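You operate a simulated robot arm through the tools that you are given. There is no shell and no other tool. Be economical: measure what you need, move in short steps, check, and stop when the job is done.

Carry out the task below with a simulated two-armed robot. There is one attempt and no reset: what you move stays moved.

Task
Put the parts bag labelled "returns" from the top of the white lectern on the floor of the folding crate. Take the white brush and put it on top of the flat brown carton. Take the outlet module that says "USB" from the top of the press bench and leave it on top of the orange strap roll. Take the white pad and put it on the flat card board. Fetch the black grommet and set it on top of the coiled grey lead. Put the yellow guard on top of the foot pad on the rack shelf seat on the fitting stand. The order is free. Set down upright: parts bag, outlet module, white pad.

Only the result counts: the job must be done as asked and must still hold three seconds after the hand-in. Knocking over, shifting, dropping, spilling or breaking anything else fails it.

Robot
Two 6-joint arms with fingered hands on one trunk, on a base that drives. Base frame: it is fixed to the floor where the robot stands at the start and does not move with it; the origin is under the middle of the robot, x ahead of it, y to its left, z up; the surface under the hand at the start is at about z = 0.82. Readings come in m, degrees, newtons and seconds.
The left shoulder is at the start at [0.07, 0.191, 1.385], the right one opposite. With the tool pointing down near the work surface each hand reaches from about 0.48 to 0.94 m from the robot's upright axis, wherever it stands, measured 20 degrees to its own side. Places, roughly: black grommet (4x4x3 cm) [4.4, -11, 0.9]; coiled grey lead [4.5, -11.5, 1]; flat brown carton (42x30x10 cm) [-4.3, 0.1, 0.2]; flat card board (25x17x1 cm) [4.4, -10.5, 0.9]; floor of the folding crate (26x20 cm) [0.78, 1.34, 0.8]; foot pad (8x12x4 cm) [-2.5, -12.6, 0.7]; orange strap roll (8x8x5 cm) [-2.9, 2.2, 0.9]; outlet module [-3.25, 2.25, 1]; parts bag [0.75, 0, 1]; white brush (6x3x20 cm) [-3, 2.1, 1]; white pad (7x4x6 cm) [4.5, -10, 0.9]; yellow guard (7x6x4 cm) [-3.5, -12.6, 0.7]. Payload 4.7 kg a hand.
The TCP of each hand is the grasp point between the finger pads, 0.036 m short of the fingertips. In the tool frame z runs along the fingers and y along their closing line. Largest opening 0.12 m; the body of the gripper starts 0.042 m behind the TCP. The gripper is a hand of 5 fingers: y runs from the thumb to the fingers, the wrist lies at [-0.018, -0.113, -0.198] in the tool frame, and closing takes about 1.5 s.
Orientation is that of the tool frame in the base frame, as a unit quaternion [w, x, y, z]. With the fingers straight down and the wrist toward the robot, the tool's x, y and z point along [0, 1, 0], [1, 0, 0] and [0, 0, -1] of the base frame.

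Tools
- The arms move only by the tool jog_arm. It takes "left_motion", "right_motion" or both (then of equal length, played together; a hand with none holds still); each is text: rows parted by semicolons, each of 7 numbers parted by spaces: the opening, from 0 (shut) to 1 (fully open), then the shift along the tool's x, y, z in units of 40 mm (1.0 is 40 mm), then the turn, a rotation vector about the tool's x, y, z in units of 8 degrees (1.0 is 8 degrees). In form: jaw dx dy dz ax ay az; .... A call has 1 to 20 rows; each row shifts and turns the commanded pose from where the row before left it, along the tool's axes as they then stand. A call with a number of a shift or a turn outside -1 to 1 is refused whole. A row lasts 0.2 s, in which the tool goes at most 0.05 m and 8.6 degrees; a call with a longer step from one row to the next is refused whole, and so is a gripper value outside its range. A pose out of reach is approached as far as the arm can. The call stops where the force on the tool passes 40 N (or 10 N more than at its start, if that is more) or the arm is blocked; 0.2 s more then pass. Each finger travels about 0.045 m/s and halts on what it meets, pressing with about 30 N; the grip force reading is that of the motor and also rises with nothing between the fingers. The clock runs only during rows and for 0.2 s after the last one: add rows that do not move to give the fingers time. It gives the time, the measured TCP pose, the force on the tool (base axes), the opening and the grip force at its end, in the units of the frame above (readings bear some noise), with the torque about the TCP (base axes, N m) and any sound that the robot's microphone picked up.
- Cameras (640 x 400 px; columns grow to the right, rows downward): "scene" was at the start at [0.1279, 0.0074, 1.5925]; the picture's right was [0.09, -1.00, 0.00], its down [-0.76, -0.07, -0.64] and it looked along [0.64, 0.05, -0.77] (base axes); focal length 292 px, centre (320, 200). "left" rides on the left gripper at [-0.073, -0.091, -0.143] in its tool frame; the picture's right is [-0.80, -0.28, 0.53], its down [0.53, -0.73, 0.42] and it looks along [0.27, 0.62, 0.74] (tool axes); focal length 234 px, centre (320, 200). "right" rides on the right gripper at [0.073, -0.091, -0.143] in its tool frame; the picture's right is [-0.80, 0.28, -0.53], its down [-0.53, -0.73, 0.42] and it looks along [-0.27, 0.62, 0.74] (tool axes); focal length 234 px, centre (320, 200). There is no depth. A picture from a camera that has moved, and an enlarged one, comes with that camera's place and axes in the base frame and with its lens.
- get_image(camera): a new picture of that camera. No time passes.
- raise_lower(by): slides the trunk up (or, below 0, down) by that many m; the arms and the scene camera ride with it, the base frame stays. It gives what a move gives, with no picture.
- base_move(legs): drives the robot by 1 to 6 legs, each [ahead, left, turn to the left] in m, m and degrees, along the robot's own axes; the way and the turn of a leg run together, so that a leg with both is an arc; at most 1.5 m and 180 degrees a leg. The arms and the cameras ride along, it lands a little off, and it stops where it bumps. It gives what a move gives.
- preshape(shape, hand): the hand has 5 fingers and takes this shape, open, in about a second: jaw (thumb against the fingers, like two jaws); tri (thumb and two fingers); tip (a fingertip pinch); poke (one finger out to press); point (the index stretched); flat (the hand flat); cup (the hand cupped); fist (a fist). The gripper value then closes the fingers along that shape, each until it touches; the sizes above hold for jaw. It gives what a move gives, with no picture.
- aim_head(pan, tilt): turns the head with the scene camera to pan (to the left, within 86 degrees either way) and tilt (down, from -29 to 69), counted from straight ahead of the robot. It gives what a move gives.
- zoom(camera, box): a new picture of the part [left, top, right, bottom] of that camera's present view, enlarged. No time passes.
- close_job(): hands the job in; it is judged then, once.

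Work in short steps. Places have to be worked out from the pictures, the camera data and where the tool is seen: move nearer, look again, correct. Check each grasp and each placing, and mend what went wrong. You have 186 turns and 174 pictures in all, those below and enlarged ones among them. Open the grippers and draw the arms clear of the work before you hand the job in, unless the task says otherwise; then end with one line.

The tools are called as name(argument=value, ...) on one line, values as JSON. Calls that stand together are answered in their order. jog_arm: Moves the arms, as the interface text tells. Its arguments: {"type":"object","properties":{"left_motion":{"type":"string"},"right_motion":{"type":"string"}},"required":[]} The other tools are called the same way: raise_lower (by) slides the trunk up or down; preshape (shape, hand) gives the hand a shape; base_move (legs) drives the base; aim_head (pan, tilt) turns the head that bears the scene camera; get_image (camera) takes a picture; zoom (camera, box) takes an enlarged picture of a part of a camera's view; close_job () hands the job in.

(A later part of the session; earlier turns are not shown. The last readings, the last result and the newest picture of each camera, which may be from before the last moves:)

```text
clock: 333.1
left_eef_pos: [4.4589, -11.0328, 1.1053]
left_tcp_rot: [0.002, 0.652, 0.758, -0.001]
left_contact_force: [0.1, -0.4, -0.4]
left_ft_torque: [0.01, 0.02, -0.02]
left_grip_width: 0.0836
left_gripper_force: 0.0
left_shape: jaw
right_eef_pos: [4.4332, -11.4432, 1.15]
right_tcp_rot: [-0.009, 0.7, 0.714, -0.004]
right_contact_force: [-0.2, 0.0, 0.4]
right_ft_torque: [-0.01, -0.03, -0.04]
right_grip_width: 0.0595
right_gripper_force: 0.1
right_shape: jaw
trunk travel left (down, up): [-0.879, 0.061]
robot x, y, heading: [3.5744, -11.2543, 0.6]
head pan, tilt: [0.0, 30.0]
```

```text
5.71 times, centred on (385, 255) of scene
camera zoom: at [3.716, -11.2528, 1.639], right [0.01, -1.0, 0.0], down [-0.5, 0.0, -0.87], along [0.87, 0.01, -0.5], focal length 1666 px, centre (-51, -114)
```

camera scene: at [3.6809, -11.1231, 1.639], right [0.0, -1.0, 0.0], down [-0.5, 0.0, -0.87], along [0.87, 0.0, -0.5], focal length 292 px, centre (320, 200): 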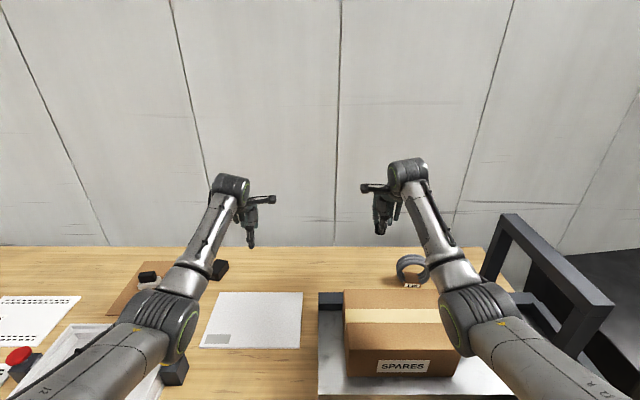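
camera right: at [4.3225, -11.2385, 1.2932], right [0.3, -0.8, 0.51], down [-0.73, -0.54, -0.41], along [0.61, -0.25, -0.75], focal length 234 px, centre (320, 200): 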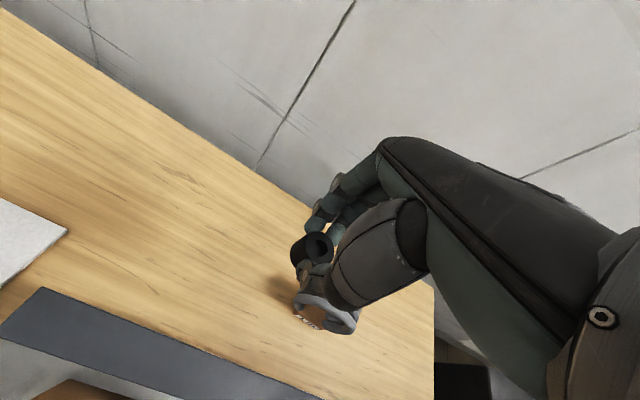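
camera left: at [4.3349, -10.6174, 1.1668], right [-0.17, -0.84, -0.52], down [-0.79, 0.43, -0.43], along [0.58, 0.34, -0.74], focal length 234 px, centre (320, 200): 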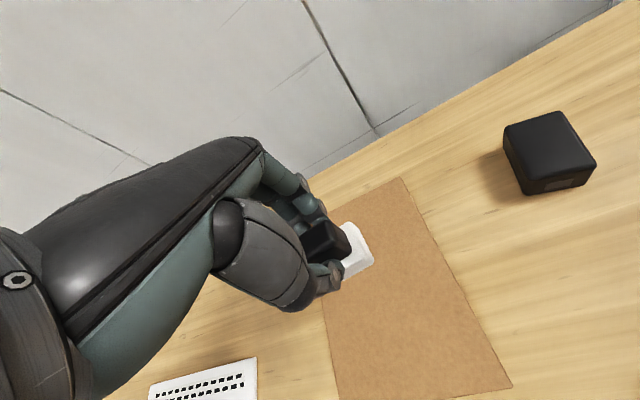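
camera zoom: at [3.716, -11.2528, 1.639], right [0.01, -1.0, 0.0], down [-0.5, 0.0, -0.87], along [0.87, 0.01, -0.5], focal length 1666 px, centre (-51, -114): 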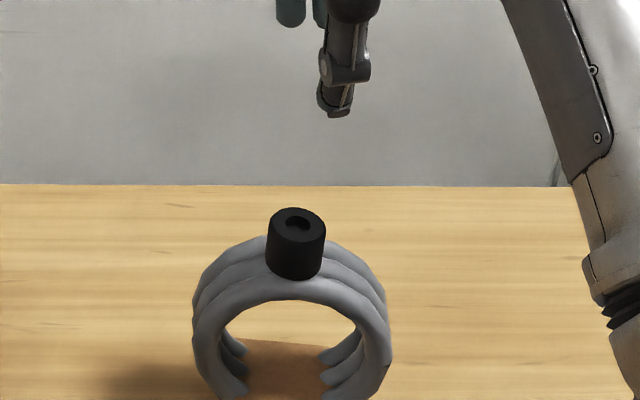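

Grommet rests on the coil. Now to the guard in the southwest: I back away, turn west and look along the gap north of the small table.

base_move(legs=[[-0.95, 0, 0], [0, 1.25, 0], [0, 0, 179.5]])

aim_head(pan=5, tilt=15)

get_image(camera="scene")

```text
clock: 352.1
left_eef_pos: [1.7261, -10.3471, 1.104]
left_tcp_rot: [0.0, 0.798, -0.603, 0.0]
left_contact_force: [-0.7, 0.2, -0.3]
left_ft_torque: [0.02, 0.0, -0.02]
left_grip_width: 0.0838
left_gripper_force: 0.1
left_shape: jaw
right_eef_pos: [1.6979, -9.9355, 1.1505]
right_tcp_rot: [-0.003, 0.758, -0.652, 0.01]
right_contact_force: [0.6, 1.1, -0.2]
right_ft_torque: [-0.01, -0.01, -0.01]
right_grip_width: 0.0598
right_gripper_force: 0.0
right_shape: jaw
trunk travel left (down, up): [-0.879, 0.061]
robot x, y, heading: [2.5758, -10.0125, -172.2]
head pan, tilt: [0.0, 30.0]
```

```text
clock: 352.9
left_eef_pos: [1.7255, -10.3462, 1.1046]
left_tcp_rot: [0.0, 0.798, -0.602, -0.002]
left_contact_force: [-0.5, 0.2, -0.1]
left_ft_torque: [-0.01, 0.01, 0.03]
left_grip_width: 0.0832
left_gripper_force: 0.0
left_shape: jaw
right_eef_pos: [1.6992, -9.9356, 1.1498]
right_tcp_rot: [-0.004, 0.758, -0.652, 0.009]
right_contact_force: [0.0, 0.3, 0.1]
right_ft_torque: [0.0, -0.02, -0.02]
right_grip_width: 0.0593
right_gripper_force: 0.1
right_shape: jaw
trunk travel left (down, up): [-0.879, 0.061]
robot x, y, heading: [2.5708, -10.0148, -171.8]
head pan, tilt: [5.0, 15.0]
```

```text
27 pictures are left
camera scene: at [2.4347, -10.0391, 1.6632], right [-0.22, 0.97, 0.0], down [0.25, 0.06, -0.97], along [-0.94, -0.21, -0.26], focal length 292 px, centre (320, 200)
```

scene: 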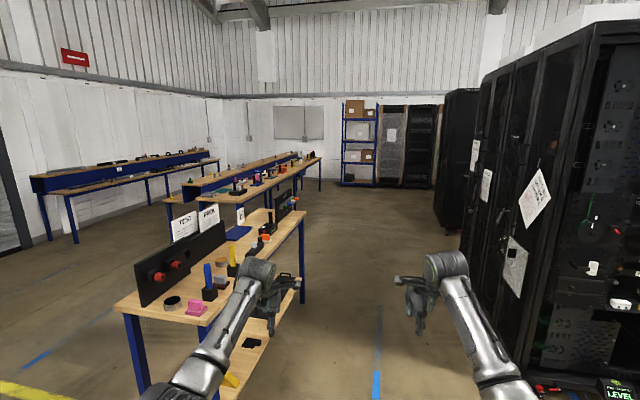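

The corridor (y −9.0…−10.75) is clear. I drive west along it, then turn south and look.

base_move(legs=[[0, 0, -8.2], [1.45, 0, 0], [1.45, 0, 0], [1.45, 0, 0], [0.7, 0, 0], [0, 0, 90]])

aim_head(pan=0, tilt=22)

get_image(camera="scene")

```text
clock: 381.8
left_eef_pos: [-2.2141, -10.9977, 1.1035]
left_tcp_rot: [0.001, 0.996, 0.092, -0.001]
left_contact_force: [0.2, 0.1, 0.4]
left_ft_torque: [0.01, 0.0, 0.04]
left_grip_width: 0.0835
left_gripper_force: 0.1
left_shape: jaw
right_eef_pos: [-2.6261, -10.9868, 1.1492]
right_tcp_rot: [-0.009, 1.0, 0.029, 0.004]
right_contact_force: [-1.0, 0.2, -0.2]
right_ft_torque: [0.02, 0.02, 0.02]
right_grip_width: 0.0597
right_gripper_force: 0.0
right_shape: jaw
trunk travel left (down, up): [-0.879, 0.061]
robot x, y, heading: [-2.4671, -10.1209, -87.1]
head pan, tilt: [5.0, 15.0]
```

```text
clock: 382.4
left_eef_pos: [-2.2141, -10.9981, 1.1039]
left_tcp_rot: [0.001, 0.996, 0.091, -0.001]
left_contact_force: [-0.2, -0.4, 1.0]
left_ft_torque: [-0.01, 0.0, 0.01]
left_grip_width: 0.0839
left_gripper_force: 0.0
left_shape: jaw
right_eef_pos: [-2.6265, -10.9868, 1.1496]
right_tcp_rot: [-0.009, 1.0, 0.028, 0.004]
right_contact_force: [-0.3, -0.1, 0.5]
right_ft_torque: [-0.01, -0.01, -0.01]
right_grip_width: 0.0596
right_gripper_force: 0.0
right_shape: jaw
trunk travel left (down, up): [-0.879, 0.061]
robot x, y, heading: [-2.4714, -10.1215, -87.5]
head pan, tilt: [0.0, 22.0]
```

```text
26 pictures are left
camera scene: at [-2.4617, -10.2629, 1.6519], right [-1.0, -0.05, 0.0], down [-0.02, 0.37, -0.93], along [0.04, -0.93, -0.37], focal length 292 px, centre (320, 200)
```

scene: 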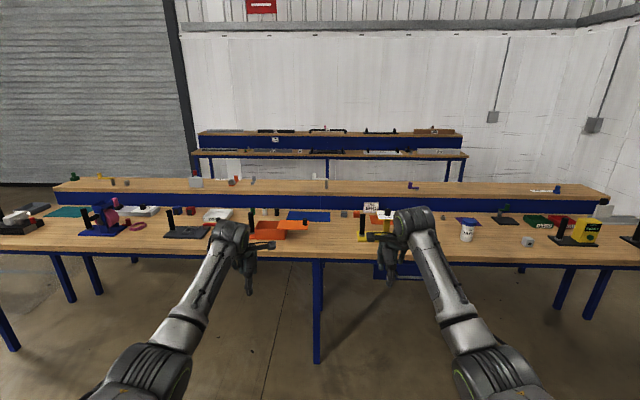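

zoom(camera="scene", box=[340, 170, 640, 300])

zoom(camera="scene", box=[180, 120, 480, 250])

```text
2.13 times, centred on (490, 235) of scene
camera zoom: at [-2.4617, -10.2629, 1.6519], right [-1.0, -0.05, 0.0], down [-0.02, 0.37, -0.93], along [0.04, -0.93, -0.37], focal length 622 px, centre (-43, 125)
```

zoom: 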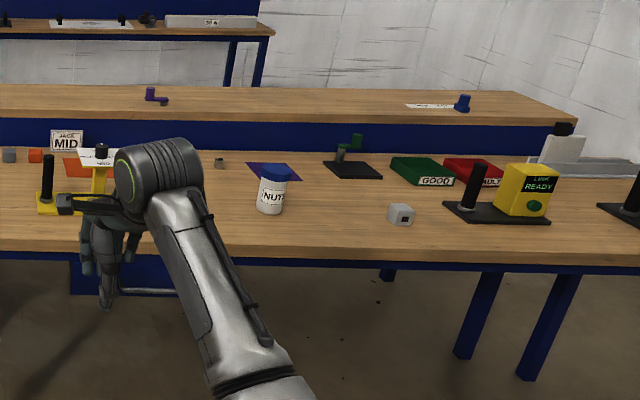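

```text
2.13 times, centred on (330, 185) of scene
camera zoom: at [-2.4617, -10.2629, 1.6519], right [-1.0, -0.05, 0.0], down [-0.02, 0.37, -0.93], along [0.04, -0.93, -0.37], focal length 622 px, centre (299, 232)
```

zoom: 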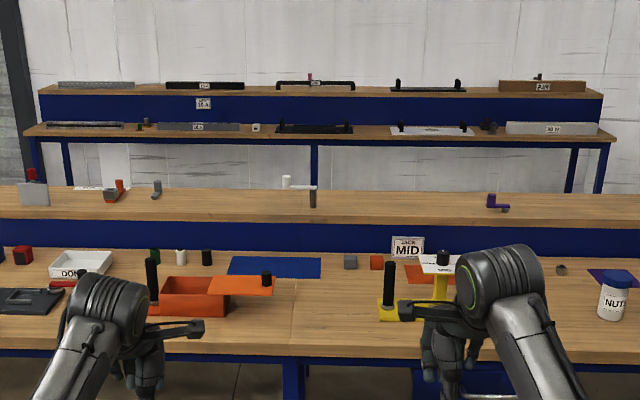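

The guard isn't visible from this side: y≈−12.6 lies behind the raised shelf. I go around the bench's west end and look from there.

base_move(legs=[[0.1, -1.4, -2.5], [0, -1.4, 0]])

aim_head(pan=25, tilt=25)

get_image(camera="scene")

```text
clock: 393.1
left_eef_pos: [-4.4941, -11.0662, 1.1046]
left_tcp_rot: [0.001, 0.999, 0.035, -0.006]
left_contact_force: [-0.2, -0.1, 0.6]
left_ft_torque: [0.0, 0.01, -0.01]
left_grip_width: 0.0837
left_gripper_force: 0.1
left_shape: jaw
right_eef_pos: [-4.8731, -11.0089, 1.148]
right_tcp_rot: [-0.011, 1.0, -0.013, 0.012]
right_contact_force: [0.2, -0.9, 1.1]
right_ft_torque: [-0.04, 0.02, 0.01]
right_grip_width: 0.0595
right_gripper_force: 0.2
right_shape: jaw
trunk travel left (down, up): [-0.879, 0.061]
robot x, y, heading: [-4.6456, -10.1691, -93.5]
head pan, tilt: [0.0, 22.0]
stopped in leg 2: the robot was blocked; the commanded pose is now the measured one
```

```text
clock: 394.0
left_eef_pos: [-4.4942, -11.0667, 1.1043]
left_tcp_rot: [0.001, 0.999, 0.034, -0.006]
left_contact_force: [-1.2, 0.2, 0.7]
left_ft_torque: [-0.01, 0.04, -0.01]
left_grip_width: 0.0835
left_gripper_force: 0.1
left_shape: jaw
right_eef_pos: [-4.8749, -11.0086, 1.1472]
right_tcp_rot: [-0.012, 1.0, -0.015, 0.01]
right_contact_force: [0.6, 1.1, 0.3]
right_ft_torque: [0.02, -0.01, -0.01]
right_grip_width: 0.0599
right_gripper_force: 0.0
right_shape: jaw
trunk travel left (down, up): [-0.879, 0.061]
robot x, y, heading: [-4.6448, -10.1669, -93.8]
head pan, tilt: [25.0, 25.0]
```

```text
23 pictures are left
camera scene: at [-4.6118, -10.3035, 1.6467], right [-0.93, -0.36, 0.0], down [-0.16, 0.4, -0.91], along [0.33, -0.84, -0.43], focal length 292 px, centre (320, 200)
```

scene: 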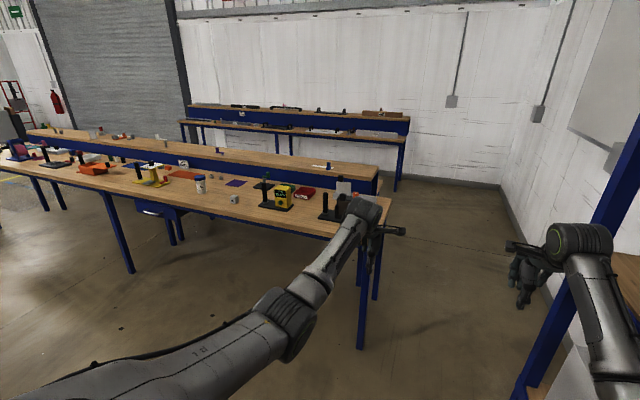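

A blue rack narrows the west end, and I've bumped it; I won't squeeze through. I go back east along the open corridor and round by the wide east side.

base_move(legs=[[0, 0.15, 0], [0, 0, 93.8], [1.45, 0.2, 0], [1.45, 0, 0], [1.45, 0, 0], [1.45, 0, 0]])

base_move(legs=[[1.1, 0, 0], [0, 0, -90]])

aim_head(pan=-25, tilt=15)

get_image(camera="scene")

```text
clock: 426.8
left_eef_pos: [2.1846, -10.0528, 1.1052]
left_tcp_rot: [0.004, 0.672, 0.741, -0.001]
left_contact_force: [0.3, 0.2, 0.4]
left_ft_torque: [-0.03, 0.03, 0.01]
left_grip_width: 0.084
left_gripper_force: 0.1
left_shape: jaw
right_eef_pos: [2.1382, -10.4355, 1.1478]
right_tcp_rot: [-0.017, 0.708, 0.706, 0.001]
right_contact_force: [-0.7, -0.1, -0.3]
right_ft_torque: [-0.03, 0.02, -0.01]
right_grip_width: 0.0595
right_gripper_force: 0.1
right_shape: jaw
trunk travel left (down, up): [-0.879, 0.061]
robot x, y, heading: [1.2926, -10.2267, -2.3]
head pan, tilt: [25.0, 25.0]
```

```text
clock: 436.4
left_eef_pos: [2.5699, -11.1776, 1.1061]
left_tcp_rot: [0.001, 0.999, 0.05, -0.003]
left_contact_force: [-0.6, 0.1, 0.9]
left_ft_torque: [0.05, -0.01, 0.02]
left_grip_width: 0.0836
left_gripper_force: 0.0
left_shape: jaw
right_eef_pos: [2.1879, -11.1327, 1.1454]
right_tcp_rot: [-0.011, 1.0, 0.0, 0.012]
right_contact_force: [0.4, 0.2, -0.4]
right_ft_torque: [-0.02, 0.02, -0.02]
right_grip_width: 0.0598
right_gripper_force: 0.0
right_shape: jaw
trunk travel left (down, up): [-0.879, 0.061]
robot x, y, heading: [2.3948, -10.2842, -92.0]
head pan, tilt: [25.0, 25.0]
```

```text
clock: 437.6
left_eef_pos: [2.5702, -11.1779, 1.1055]
left_tcp_rot: [0.001, 0.999, 0.049, -0.003]
left_contact_force: [-0.2, -0.2, 0.7]
left_ft_torque: [0.01, 0.03, 0.0]
left_grip_width: 0.0837
left_gripper_force: 0.1
left_shape: jaw
right_eef_pos: [2.1871, -11.1304, 1.1472]
right_tcp_rot: [-0.011, 1.0, 0.0, 0.012]
right_contact_force: [-0.5, 0.2, 0.5]
right_ft_torque: [-0.03, 0.0, 0.02]
right_grip_width: 0.0598
right_gripper_force: 0.1
right_shape: jaw
trunk travel left (down, up): [-0.879, 0.061]
robot x, y, heading: [2.3899, -10.2804, -91.8]
head pan, tilt: [-25.0, 15.0]
```

```text
22 pictures are left
camera scene: at [2.3487, -10.4163, 1.6632], right [-0.89, 0.45, 0.0], down [0.12, 0.23, -0.97], along [-0.44, -0.86, -0.26], focal length 292 px, centre (320, 200)
```

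scene: 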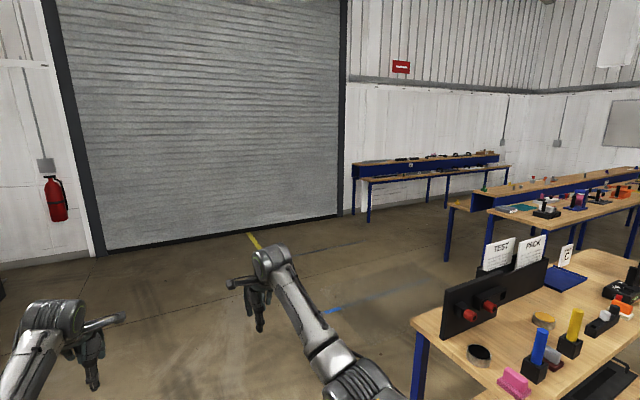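

Open floor, and the island has a low south side (outer leg y≈−12.6) with an aisle to y≈−14.2. I drive south, then west along the aisle.

base_move(legs=[[1.5, 0, 1.8], [1.6, 0, 0]])

base_move(legs=[[1.45, 0, 0], [1.6, 0, 0]])

```text
refused: 1.6 is not a number from -1.5 to 1.5
```

```text
refused: 1.6 is not a number from -1.5 to 1.5
```

Refused for too long legs; I resend with valid ones.

base_move(legs=[[1.5, 0, 1.8], [1.5, 0, 0], [0, 0, -90]])

```text
clock: 456.2
left_eef_pos: [1.596, -13.5876, 1.105]
left_tcp_rot: [-0.002, 0.772, -0.635, -0.004]
left_contact_force: [-0.9, 0.7, -0.1]
left_ft_torque: [-0.02, -0.02, 0.01]
left_grip_width: 0.0837
left_gripper_force: 0.1
left_shape: jaw
right_eef_pos: [1.6067, -13.2016, 1.1454]
right_tcp_rot: [-0.001, 0.739, -0.674, 0.017]
right_contact_force: [0.1, 0.3, 0.1]
right_ft_torque: [0.02, 0.01, 0.0]
right_grip_width: 0.0594
right_gripper_force: 0.1
right_shape: jaw
trunk travel left (down, up): [-0.879, 0.061]
robot x, y, heading: [2.471, -13.3243, -176.9]
head pan, tilt: [-25.0, 15.0]
```

base_move(legs=[[0, 0.1, -3.1], [1.4, 0, 0], [1.4, 0, 0], [1.4, 0, 0], [1.25, 0, 0], [0, 0, -90]])

aim_head(pan=0, tilt=35)

get_image(camera="scene")

```text
clock: 487.1
left_eef_pos: [-3.0433, -12.1115, 1.1056]
left_tcp_rot: [0.004, -0.001, 1.0, 0.001]
left_contact_force: [0.5, 0.3, 0.7]
left_ft_torque: [0.01, 0.0, 0.0]
left_grip_width: 0.0838
left_gripper_force: 0.0
left_shape: jaw
right_eef_pos: [-2.6665, -12.1947, 1.1473]
right_tcp_rot: [-0.013, 0.047, 0.999, -0.011]
right_contact_force: [-0.1, 0.6, 0.4]
right_ft_torque: [0.03, -0.01, -0.02]
right_grip_width: 0.0599
right_gripper_force: 0.1
right_shape: jaw
trunk travel left (down, up): [-0.879, 0.061]
robot x, y, heading: [-2.9503, -13.0179, 82.5]
head pan, tilt: [-25.0, 15.0]
```

```text
clock: 488.0
left_eef_pos: [-3.0417, -12.113, 1.1054]
left_tcp_rot: [0.004, 0.0, 1.0, 0.001]
left_contact_force: [-0.7, -0.4, 0.0]
left_ft_torque: [0.0, 0.02, -0.02]
left_grip_width: 0.0835
left_gripper_force: 0.1
left_shape: jaw
right_eef_pos: [-2.6671, -12.1959, 1.1463]
right_tcp_rot: [-0.013, 0.048, 0.999, -0.01]
right_contact_force: [-0.5, 0.6, -0.8]
right_ft_torque: [-0.01, 0.0, 0.0]
right_grip_width: 0.0596
right_gripper_force: 0.0
right_shape: jaw
trunk travel left (down, up): [-0.879, 0.061]
robot x, y, heading: [-2.9505, -13.0176, 82.6]
head pan, tilt: [0.0, 35.0]
```

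```text
21 pictures are left
camera scene: at [-2.9333, -12.8816, 1.6313], right [0.99, -0.13, 0.0], down [-0.08, -0.57, -0.82], along [0.11, 0.81, -0.57], focal length 292 px, centre (320, 200)
```

scene: 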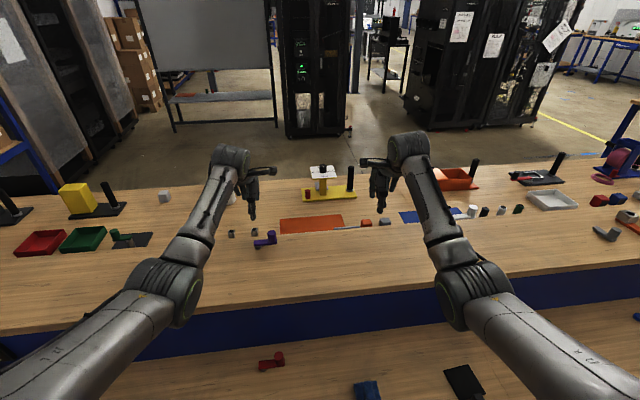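

The low south surface is right below me with small items. I back off a little, straighten and look down at it.

base_move(legs=[[-0.33, 0, 7.5]])

aim_head(pan=0, tilt=50)

get_image(camera="scene")

```text
clock: 490.1
left_eef_pos: [-3.1807, -12.4546, 1.1046]
left_tcp_rot: [0.004, -0.066, 0.998, 0.001]
left_contact_force: [-0.3, -0.3, -0.3]
left_ft_torque: [0.02, -0.02, 0.0]
left_grip_width: 0.0837
left_gripper_force: 0.2
left_shape: jaw
right_eef_pos: [-2.7974, -12.4901, 1.1443]
right_tcp_rot: [-0.013, -0.016, 1.0, -0.013]
right_contact_force: [0.2, -0.6, -0.3]
right_ft_torque: [-0.04, 0.0, 0.02]
right_grip_width: 0.0594
right_gripper_force: 0.0
right_shape: jaw
trunk travel left (down, up): [-0.879, 0.061]
robot x, y, heading: [-2.9746, -13.3451, 89.8]
head pan, tilt: [0.0, 35.0]
```

```text
clock: 490.9
left_eef_pos: [-3.1803, -12.4572, 1.1069]
left_tcp_rot: [0.003, -0.065, 0.998, 0.002]
left_contact_force: [0.0, -0.5, -0.4]
left_ft_torque: [0.06, 0.01, 0.01]
left_grip_width: 0.0836
left_gripper_force: 0.1
left_shape: jaw
right_eef_pos: [-2.7972, -12.4915, 1.1471]
right_tcp_rot: [-0.011, -0.016, 1.0, -0.012]
right_contact_force: [-0.6, 0.3, 0.6]
right_ft_torque: [0.02, 0.0, 0.0]
right_grip_width: 0.0595
right_gripper_force: 0.1
right_shape: jaw
trunk travel left (down, up): [-0.879, 0.061]
robot x, y, heading: [-2.9746, -13.3458, 89.7]
head pan, tilt: [0.0, 50.0]
```

```text
20 pictures are left
camera scene: at [-2.9733, -13.2173, 1.6097], right [1.0, 0.0, 0.0], down [0.0, -0.77, -0.64], along [0.0, 0.64, -0.77], focal length 292 px, centre (320, 200)
```

scene: 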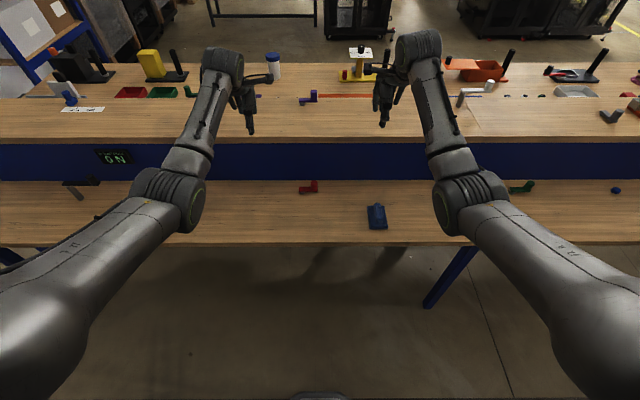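

The guard and foot pad hide behind my elbows. I slide right 0.28 m for a view.

base_move(legs=[[0, -0.28, 0.3]])

get_image(camera="scene")

```text
clock: 492.9
left_eef_pos: [-2.9135, -12.4587, 1.1051]
left_tcp_rot: [0.004, -0.071, 0.997, 0.002]
left_contact_force: [-0.5, 0.0, 0.1]
left_ft_torque: [0.0, 0.01, -0.01]
left_grip_width: 0.0836
left_gripper_force: 0.1
left_shape: jaw
right_eef_pos: [-2.5297, -12.4887, 1.1468]
right_tcp_rot: [-0.011, -0.021, 1.0, -0.012]
right_contact_force: [0.4, -0.4, -1.3]
right_ft_torque: [0.0, -0.01, 0.01]
right_grip_width: 0.0598
right_gripper_force: 0.0
right_shape: jaw
trunk travel left (down, up): [-0.879, 0.061]
robot x, y, heading: [-2.6983, -13.3453, 90.1]
head pan, tilt: [0.0, 50.0]
```

```text
19 pictures are left
camera scene: at [-2.6989, -13.2162, 1.6095], right [1.0, 0.01, 0.0], down [0.01, -0.77, -0.64], along [0.0, 0.64, -0.77], focal length 292 px, centre (320, 200)
```

scene: 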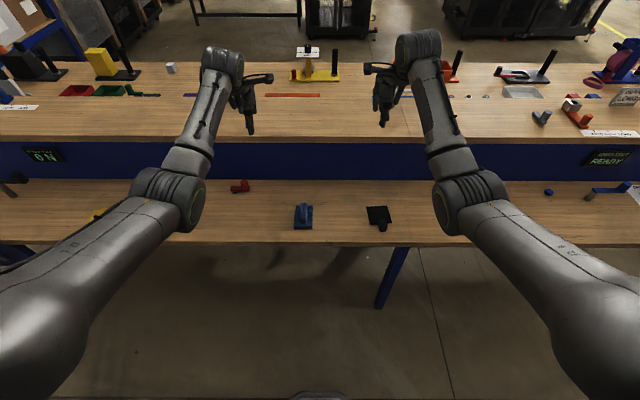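

Yellow guard near (97,213) and black foot pad near (380,218). I zoom on both.

zoom(camera="scene", box=[340, 185, 430, 250])

zoom(camera="scene", box=[60, 185, 150, 250])

```text
6.15 times, centred on (385, 218) of scene
camera zoom: at [-2.6989, -13.2162, 1.6095], right [1.0, 0.01, 0.0], down [0.01, -0.77, -0.64], along [0.0, 0.64, -0.77], focal length 1794 px, centre (-80, 92)
```

zoom: 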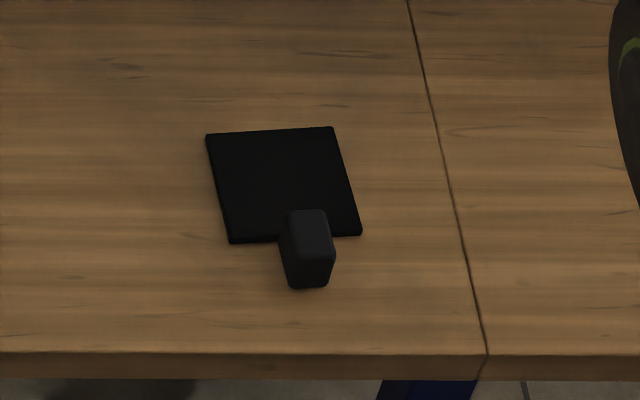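

```text
6.15 times, centred on (105, 218) of scene
camera zoom: at [-2.6989, -13.2162, 1.6095], right [1.0, 0.01, 0.0], down [0.01, -0.77, -0.64], along [0.0, 0.64, -0.77], focal length 1794 px, centre (1643, 92)
```

zoom: 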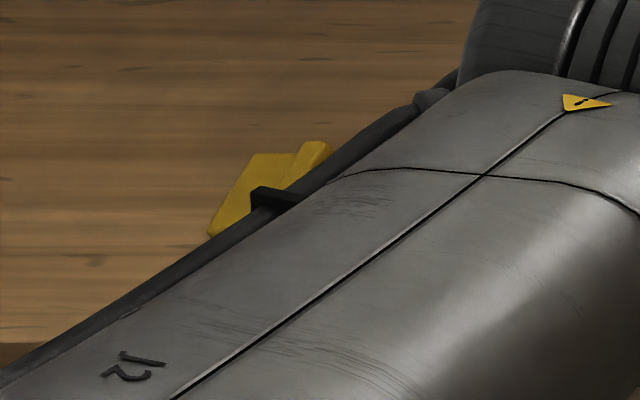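

Black foot: a plate about 8×8 cm centred near [−2.478, −12.555] with a block at its near edge. The guard is near x≈−3.52. I slide left 0.62 m, lower the trunk, and look with the left camera.

base_move(legs=[[0, 0.64, -0.1]])

raise_lower(by=-0.12)

get_image(camera="left")

get_image(camera="scene")

```text
clock: 496.4
left_eef_pos: [-3.5408, -12.4643, 1.1061]
left_tcp_rot: [0.002, -0.072, 0.997, 0.001]
left_contact_force: [-0.6, 1.0, 0.0]
left_ft_torque: [-0.02, -0.04, -0.02]
left_grip_width: 0.0837
left_gripper_force: 0.0
left_shape: jaw
right_eef_pos: [-3.1561, -12.4927, 1.1473]
right_tcp_rot: [-0.012, -0.023, 1.0, -0.011]
right_contact_force: [1.1, -0.1, 0.5]
right_ft_torque: [0.03, 0.01, 0.01]
right_grip_width: 0.0598
right_gripper_force: 0.0
right_shape: jaw
trunk travel left (down, up): [-0.879, 0.061]
robot x, y, heading: [-3.3244, -13.3488, 90.5]
head pan, tilt: [0.0, 50.0]
```

```text
clock: 497.9
left_eef_pos: [-3.5412, -12.4642, 0.9856]
left_tcp_rot: [0.003, -0.072, 0.997, 0.001]
left_contact_force: [0.5, -0.1, 0.4]
left_ft_torque: [0.0, -0.02, 0.02]
left_grip_width: 0.084
left_gripper_force: 0.1
left_shape: jaw
right_eef_pos: [-3.1567, -12.4934, 1.0279]
right_tcp_rot: [-0.013, -0.023, 1.0, -0.012]
right_contact_force: [-0.2, 0.0, 0.7]
right_ft_torque: [-0.01, 0.0, 0.03]
right_grip_width: 0.0595
right_gripper_force: 0.0
right_shape: jaw
trunk travel left (down, up): [-0.759, 0.181]
robot x, y, heading: [-3.3232, -13.3508, 90.8]
head pan, tilt: [0.0, 50.0]
```

```text
16 pictures are left
camera left: at [-3.4571, -12.5455, 1.1297], right [0.84, -0.16, -0.52], down [-0.42, -0.8, -0.43], along [-0.35, 0.58, -0.74], focal length 234 px, centre (320, 200)
```

left: 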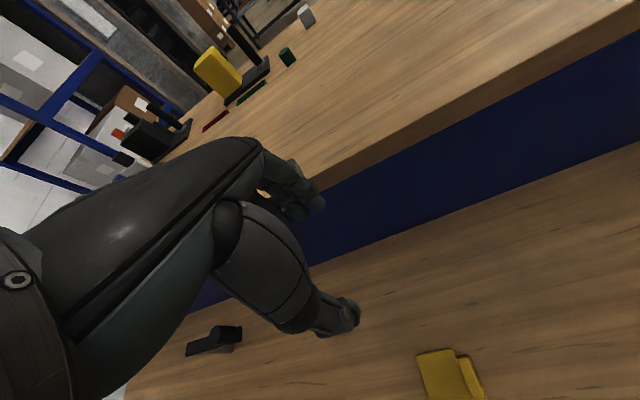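

```text
15 pictures are left
camera scene: at [-3.323, -13.2214, 1.4896], right [1.0, 0.01, 0.0], down [0.01, -0.77, -0.64], along [-0.01, 0.64, -0.77], focal length 292 px, centre (320, 200)
```

scene: 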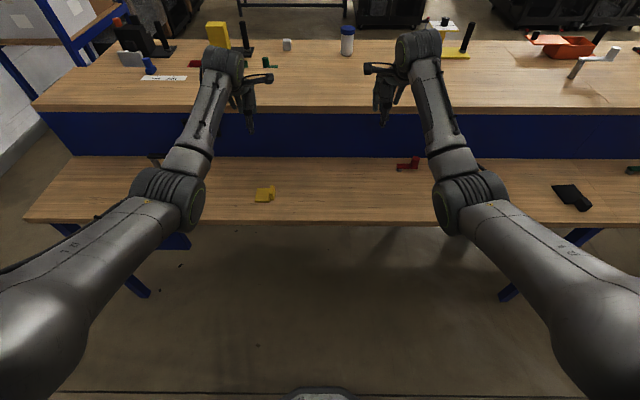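

Guard triangulates to about [−3.517, −12.58, 0.74]. I zoom for its shape and orientation.

zoom(camera="scene", box=[240, 175, 290, 215])

```text
10.00 times, centred on (265, 195) of scene
camera zoom: at [-3.323, -13.2214, 1.4896], right [1.0, 0.01, 0.0], down [0.01, -0.77, -0.64], along [-0.01, 0.64, -0.77], focal length 2915 px, centre (870, 250)
```

zoom: 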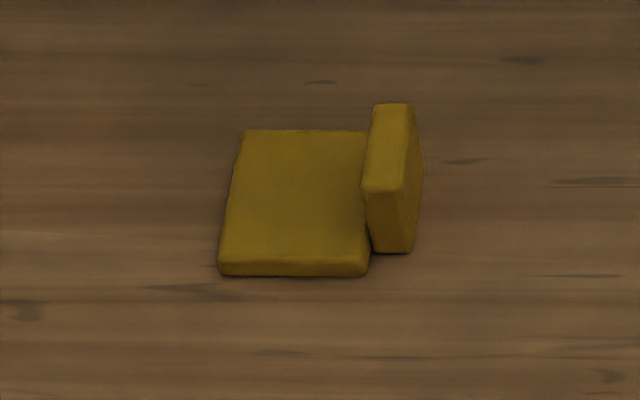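

The guard is an L: a thin plate with an upright wall on its right side (wall centre about [−3.495, −12.562], top z≈0.755). I'll grip the wall by its ends. I align the hand and move above it.

jog_arm(left_motion="0.85 0 0 0 0 0 0.5;0.85 0 0 0 0 0 0.53;0.85 -0.38 -0.82 0 0 0 0;0.85 -0.38 -0.82 0 0 0 0;0.85 -0.38 -0.82 0 0 0 0;0.85 0 0 0.9 0 0 0;0.85 0 0 0.9 0 0 0;0.85 0 0 0.9 0 0 0;0.85 0 0 0.6 0 0 0;0.85 0 0 0 0 0 0")

get_image(camera="left")

```text
clock: 500.1
left_eef_pos: [-3.4918, -12.5625, 0.8537]
left_tcp_rot: [0.004, -0.001, 1.0, 0.001]
left_contact_force: [0.1, 0.3, -0.5]
left_ft_torque: [0.02, 0.01, -0.03]
left_grip_width: 0.1017
left_gripper_force: 0.1
left_shape: jaw
right_eef_pos: [-3.1581, -12.4932, 1.0279]
right_tcp_rot: [-0.011, -0.023, 1.0, -0.012]
right_contact_force: [0.4, -1.4, 0.2]
right_ft_torque: [-0.03, -0.01, -0.01]
right_grip_width: 0.0595
right_gripper_force: 0.0
right_shape: jaw
trunk travel left (down, up): [-0.759, 0.181]
robot x, y, heading: [-3.3235, -13.3474, 90.7]
head pan, tilt: [0.0, 50.0]
```

```text
13 pictures are left
camera left: at [-3.421, -12.6544, 0.9969], right [0.81, -0.28, -0.52], down [-0.53, -0.73, -0.43], along [-0.26, 0.62, -0.74], focal length 234 px, centre (320, 200)
```

left: 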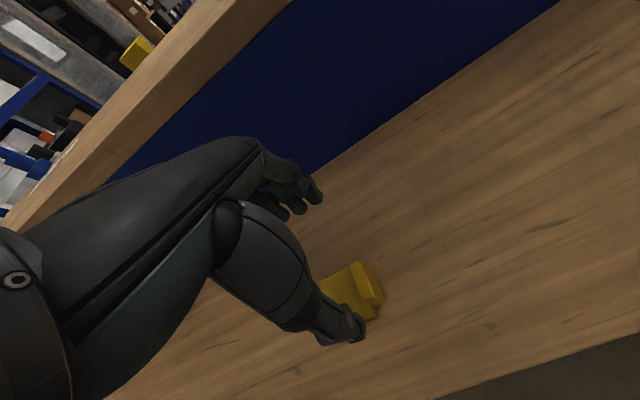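

The wall centre refines to about [−3.489, −12.58], top ≈0.77. I shift 1.7 cm nearer and lower to z≈0.777.

jog_arm(left_motion="0.85 -0.07 -0.44 0 0 0 0;0.85 0 0 0.7 0 0 0;0.85 0 0 0.7 0 0 0;0.85 0 0 0.5 0 0 0;0.85 0 0 0 0 0 0")

zoom(camera="left", box=[240, 180, 430, 370])

```text
clock: 501.3
left_eef_pos: [-3.4902, -12.5794, 0.776]
left_tcp_rot: [0.003, -0.001, 1.0, 0.001]
left_contact_force: [0.7, -0.5, 0.4]
left_ft_torque: [0.04, 0.04, 0.02]
left_grip_width: 0.1017
left_gripper_force: 0.0
left_shape: jaw
right_eef_pos: [-3.1577, -12.4939, 1.0268]
right_tcp_rot: [-0.012, -0.023, 1.0, -0.011]
right_contact_force: [-0.7, -0.2, 0.5]
right_ft_torque: [-0.01, -0.02, 0.0]
right_grip_width: 0.0598
right_gripper_force: 0.0
right_shape: jaw
trunk travel left (down, up): [-0.759, 0.181]
robot x, y, heading: [-3.3235, -13.3506, 90.5]
head pan, tilt: [0.0, 50.0]
```

```text
2.11 times, centred on (335, 275) of left
camera zoom: at [-3.4194, -12.6713, 0.9205], right [0.81, -0.28, -0.52], down [-0.53, -0.73, -0.43], along [-0.26, 0.62, -0.74], focal length 493 px, centre (288, 42)
```

zoom: 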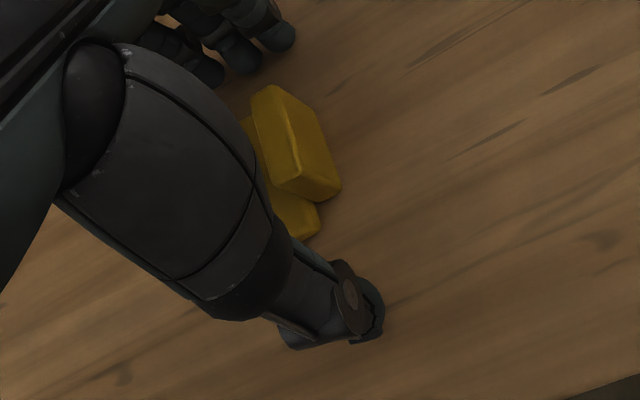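

Well aligned. I lower 4 mm more and close.

jog_arm(left_motion="0.85 0 0 0.1 0 0 0;0 0 0 0 0 0 0;0 0 0 0 0 0 0;0 0 0 0 0 0 0;0 0 0 0 0 0 0;0 0 0 0 0 0 0;0 0 0 0 0 0 0;0 0 0 0 0 0 0")

zoom(camera="left", box=[240, 180, 430, 370])

```text
clock: 503.1
left_eef_pos: [-3.492, -12.5799, 0.7771]
left_tcp_rot: [0.003, -0.001, 1.0, 0.005]
left_contact_force: [-1.8, -1.7, 22.1]
left_ft_torque: [0.24, -0.11, 0.0]
left_grip_width: 0.0517
left_gripper_force: 29.7
left_shape: jaw
right_eef_pos: [-3.156, -12.4945, 1.0308]
right_tcp_rot: [-0.012, -0.024, 1.0, -0.009]
right_contact_force: [0.5, -0.1, -0.2]
right_ft_torque: [0.01, 0.0, 0.01]
right_grip_width: 0.0597
right_gripper_force: 0.0
right_shape: jaw
trunk travel left (down, up): [-0.759, 0.181]
robot x, y, heading: [-3.3204, -13.3496, 90.5]
head pan, tilt: [0.0, 50.0]
```

```text
2.11 times, centred on (335, 275) of left
camera zoom: at [-3.4202, -12.6736, 0.9205], right [0.81, -0.27, -0.52], down [-0.53, -0.73, -0.43], along [-0.26, 0.63, -0.73], focal length 493 px, centre (288, 42)
```

zoom: 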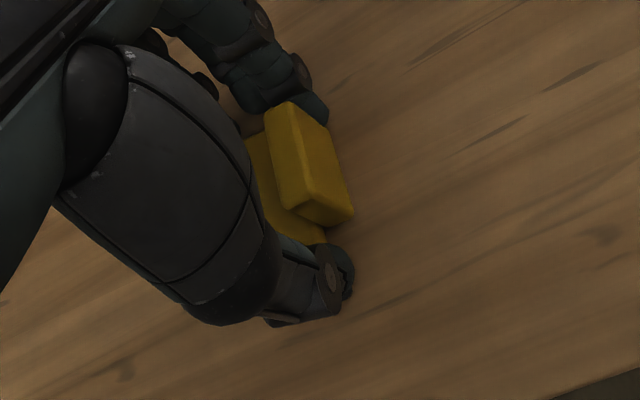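

Gripped (52 mm). I lift and check.

jog_arm(left_motion="0 0 0 -0.2 0 0 0;0 0 0 -0.5 0 0 0;0 0 0 -0.9 0 0 0;0 0 0 -0.9 0 0 0;0 0 0 -0.9 0 0 0;0 0 0 0 0 0 0")

zoom(camera="left", box=[240, 180, 430, 370])

```text
clock: 504.5
left_eef_pos: [-3.4941, -12.579, 0.9091]
left_tcp_rot: [0.004, -0.001, 1.0, 0.0]
left_contact_force: [0.1, -0.4, 0.5]
left_ft_torque: [0.03, -0.04, -0.01]
left_grip_width: 0.0475
left_gripper_force: 30.0
left_shape: jaw
right_eef_pos: [-3.1579, -12.493, 1.0266]
right_tcp_rot: [-0.012, -0.023, 1.0, -0.012]
right_contact_force: [0.2, -0.6, -1.1]
right_ft_torque: [-0.01, 0.0, -0.01]
right_grip_width: 0.0596
right_gripper_force: 0.1
right_shape: jaw
trunk travel left (down, up): [-0.759, 0.181]
robot x, y, heading: [-3.3272, -13.3464, 90.7]
head pan, tilt: [0.0, 50.0]
```

```text
2.11 times, centred on (335, 275) of left
camera zoom: at [-3.4213, -12.6724, 1.053], right [0.81, -0.28, -0.52], down [-0.53, -0.73, -0.43], along [-0.26, 0.62, -0.74], focal length 493 px, centre (288, 42)
```

zoom: 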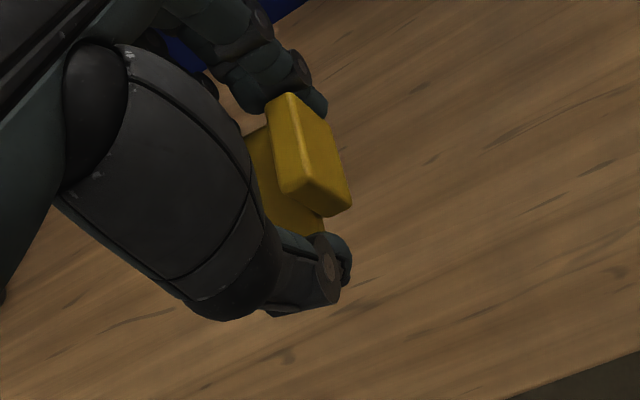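

Held level. On the plate my thumb must clear the pad's block, so I'll aim the TCP at about [−2.445, −12.562]. I slide right 1.04 m and look.

base_move(legs=[[0.005, -1.04, -0.6]])

get_image(camera="left")

```text
clock: 509.8
left_eef_pos: [-2.4747, -12.5603, 0.9098]
left_tcp_rot: [0.004, -0.006, 1.0, 0.002]
left_contact_force: [-0.2, -0.3, 0.2]
left_ft_torque: [0.01, 0.01, -0.02]
left_grip_width: 0.0477
left_gripper_force: 29.6
left_shape: jaw
right_eef_pos: [-2.1395, -12.4698, 1.0265]
right_tcp_rot: [-0.012, -0.03, 0.999, -0.012]
right_contact_force: [-0.5, -0.2, 1.2]
right_ft_torque: [0.0, 0.0, -0.04]
right_grip_width: 0.0598
right_gripper_force: 0.2
right_shape: jaw
trunk travel left (down, up): [-0.759, 0.181]
robot x, y, heading: [-2.2904, -13.3275, 91.4]
head pan, tilt: [0.0, 50.0]
```

```text
9 pictures are left
camera left: at [-2.4017, -12.6521, 1.053], right [0.81, -0.27, -0.52], down [-0.52, -0.74, -0.43], along [-0.27, 0.62, -0.74], focal length 234 px, centre (320, 200)
```

left: 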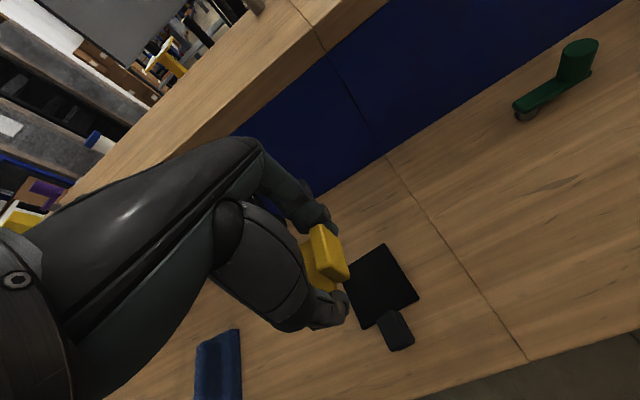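

Plate centre confirmed at (−2.479, −12.566); the block's right side is at x≈−2.463. I shift the TCP to about (−2.447, −12.550) and lower to just above the plate.

jog_arm(left_motion="0 -0.35 0.13 0 0 0 0;0 -0.35 0.12 0 0 0 0;0 0 0 0.8 0 0 0;0 0 0 0.8 0 0 0;0 0 0 0.7 0 0 0;0 0 0 0 0 0 0")

zoom(camera="left", box=[250, 200, 430, 360])

```text
clock: 511.2
left_eef_pos: [-2.4447, -12.5487, 0.8189]
left_tcp_rot: [0.004, -0.007, 1.0, 0.001]
left_contact_force: [0.4, -0.7, -0.1]
left_ft_torque: [0.01, 0.01, 0.04]
left_grip_width: 0.0475
left_gripper_force: 30.6
left_shape: jaw
right_eef_pos: [-2.1409, -12.4698, 1.0281]
right_tcp_rot: [-0.012, -0.03, 0.999, -0.012]
right_contact_force: [-0.5, -0.9, 0.0]
right_ft_torque: [-0.06, 0.0, -0.01]
right_grip_width: 0.0598
right_gripper_force: 0.0
right_shape: jaw
trunk travel left (down, up): [-0.759, 0.181]
robot x, y, heading: [-2.2982, -13.3265, 91.2]
head pan, tilt: [0.0, 50.0]
```

```text
2.50 times, centred on (340, 280) of left
camera zoom: at [-2.3716, -12.6405, 0.9611], right [0.81, -0.27, -0.52], down [-0.52, -0.74, -0.43], along [-0.27, 0.62, -0.74], focal length 585 px, centre (270, 0)
```

zoom: 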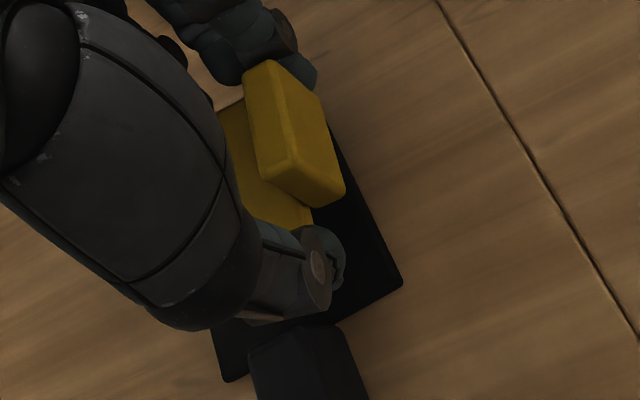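

The wall would overhang the plate's right edge and the thumb is close to the block. I shift 17 mm left and 12 mm further back, then lower in steps.

jog_arm(left_motion="0 0.43 0.3 0 0 0 0;0 0 0 0.3 0 0 0;0 0 0 0.2 0 0 0;0 0 0 0 0 0 0")

zoom(camera="left", box=[250, 200, 430, 360])

```text
clock: 512.2
left_eef_pos: [-2.464, -12.5384, 0.7989]
left_tcp_rot: [0.004, -0.007, 1.0, 0.002]
left_contact_force: [0.1, 0.6, -0.8]
left_ft_torque: [-0.01, -0.01, 0.03]
left_grip_width: 0.0475
left_gripper_force: 29.9
left_shape: jaw
right_eef_pos: [-2.1407, -12.4691, 1.0273]
right_tcp_rot: [-0.012, -0.03, 0.999, -0.012]
right_contact_force: [0.0, -0.7, -0.1]
right_ft_torque: [-0.02, 0.01, 0.0]
right_grip_width: 0.0597
right_gripper_force: 0.1
right_shape: jaw
trunk travel left (down, up): [-0.759, 0.181]
robot x, y, heading: [-2.299, -13.3242, 91.2]
head pan, tilt: [0.0, 50.0]
```

```text
2.50 times, centred on (340, 280) of left
camera zoom: at [-2.3903, -12.6292, 0.942], right [0.81, -0.27, -0.52], down [-0.52, -0.74, -0.43], along [-0.27, 0.62, -0.74], focal length 585 px, centre (270, 0)
```

zoom: 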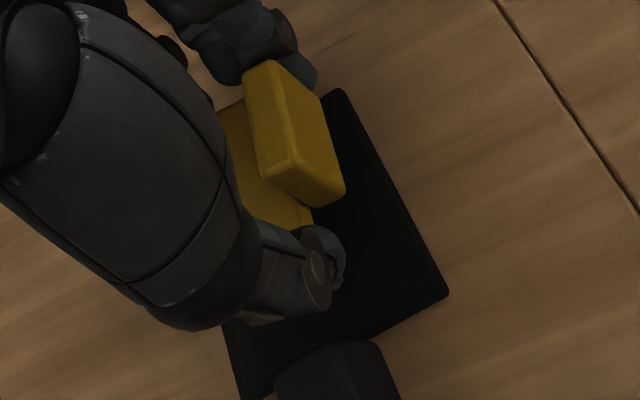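

The guard is now well inside the plate's outline. I lower in 4 mm steps to contact.

jog_arm(left_motion="0 -0.08 0 0.1 0 0 0;0 0 0 0.1 0 0 0;0 0 0 0 0 0 0")

```text
clock: 513.0
left_eef_pos: [-2.46, -12.5378, 0.7895]
left_tcp_rot: [0.003, -0.007, 1.0, 0.002]
left_contact_force: [0.1, 0.1, 0.1]
left_ft_torque: [0.0, 0.0, -0.02]
left_grip_width: 0.0476
left_gripper_force: 29.9
left_shape: jaw
right_eef_pos: [-2.1403, -12.4696, 1.0278]
right_tcp_rot: [-0.012, -0.03, 0.999, -0.012]
right_contact_force: [0.2, 0.5, -0.6]
right_ft_torque: [-0.01, 0.04, 0.03]
right_grip_width: 0.0598
right_gripper_force: 0.0
right_shape: jaw
trunk travel left (down, up): [-0.759, 0.181]
robot x, y, heading: [-2.2928, -13.3268, 91.4]
head pan, tilt: [0.0, 50.0]
```

jog_arm(left_motion="0 0 0 0.08 0 0 0;0 0 0 0.05 0 0 0;0 0 0 0 0 0 0")

```text
clock: 513.8
left_eef_pos: [-2.4603, -12.5381, 0.7868]
left_tcp_rot: [0.004, -0.007, 1.0, 0.003]
left_contact_force: [0.0, 1.1, 8.1]
left_ft_torque: [0.11, 0.02, 0.02]
left_grip_width: 0.0475
left_gripper_force: 29.8
left_shape: jaw
right_eef_pos: [-2.1398, -12.4712, 1.0277]
right_tcp_rot: [-0.012, -0.029, 0.999, -0.012]
right_contact_force: [0.0, 0.1, 0.4]
right_ft_torque: [0.02, 0.01, 0.03]
right_grip_width: 0.0598
right_gripper_force: 0.0
right_shape: jaw
trunk travel left (down, up): [-0.759, 0.181]
robot x, y, heading: [-2.2911, -13.3269, 91.3]
head pan, tilt: [0.0, 50.0]
```

Contact at z≈0.787 as expected. I open slightly and check before rising.

jog_arm(left_motion="0.4 0 0 -0.03 0 0 0;0.45 0 0 0 0 0 0;0.5 0 0 0 0 0 0;0.5 0 0 0 0 0 0")

zoom(camera="left", box=[250, 200, 430, 360])

```text
clock: 514.8
left_eef_pos: [-2.461, -12.5369, 0.7852]
left_tcp_rot: [0.004, -0.007, 1.0, 0.001]
left_contact_force: [-0.9, -0.4, 0.0]
left_ft_torque: [0.01, 0.0, -0.03]
left_grip_width: 0.0601
left_gripper_force: 0.0
left_shape: jaw
right_eef_pos: [-2.1399, -12.4704, 1.0266]
right_tcp_rot: [-0.011, -0.029, 0.999, -0.012]
right_contact_force: [-0.2, 0.3, 0.5]
right_ft_torque: [0.0, -0.04, 0.0]
right_grip_width: 0.0594
right_gripper_force: 0.1
right_shape: jaw
trunk travel left (down, up): [-0.759, 0.181]
robot x, y, heading: [-2.2957, -13.3279, 91.0]
head pan, tilt: [0.0, 50.0]
```

```text
2.50 times, centred on (340, 280) of left
camera zoom: at [-2.3872, -12.6292, 0.9287], right [0.81, -0.27, -0.52], down [-0.52, -0.74, -0.43], along [-0.27, 0.62, -0.74], focal length 585 px, centre (270, 0)
```

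zoom: 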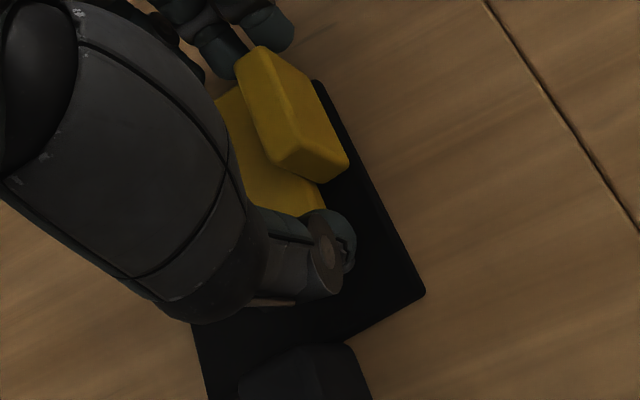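

The guard rests on the plate. I rise straight up and check.

jog_arm(left_motion="0.52 0 0 -0.1 0 0 0;0.55 0 0 -0.2 0 0 0;0.55 0 0 -0.4 0 0 0;0.55 0 0 -0.8 0 0 0;0.55 0 0 -0.9 0 0 0;0.55 0 0 -0.9 0 0 0;0.55 0 0 0 0 0 0")

zoom(camera="left", box=[280, 200, 440, 360])

```text
clock: 516.4
left_eef_pos: [-2.4651, -12.5406, 0.9177]
left_tcp_rot: [0.003, -0.007, 1.0, 0.001]
left_contact_force: [-0.2, 0.7, -0.7]
left_ft_torque: [0.0, 0.01, 0.01]
left_grip_width: 0.0656
left_gripper_force: 0.1
left_shape: jaw
right_eef_pos: [-2.1396, -12.4694, 1.0267]
right_tcp_rot: [-0.012, -0.029, 0.999, -0.011]
right_contact_force: [-0.1, -0.4, 0.9]
right_ft_torque: [0.02, -0.03, -0.03]
right_grip_width: 0.0596
right_gripper_force: 0.2
right_shape: jaw
trunk travel left (down, up): [-0.759, 0.181]
robot x, y, heading: [-2.3007, -13.3308, 91.2]
head pan, tilt: [0.0, 50.0]
```

```text
2.50 times, centred on (360, 280) of left
camera zoom: at [-2.3918, -12.6311, 1.061], right [0.81, -0.27, -0.52], down [-0.52, -0.74, -0.43], along [-0.27, 0.62, -0.74], focal length 585 px, centre (220, 0)
```

zoom: 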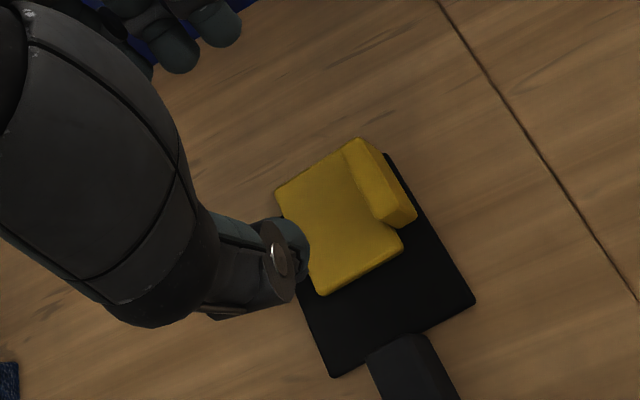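

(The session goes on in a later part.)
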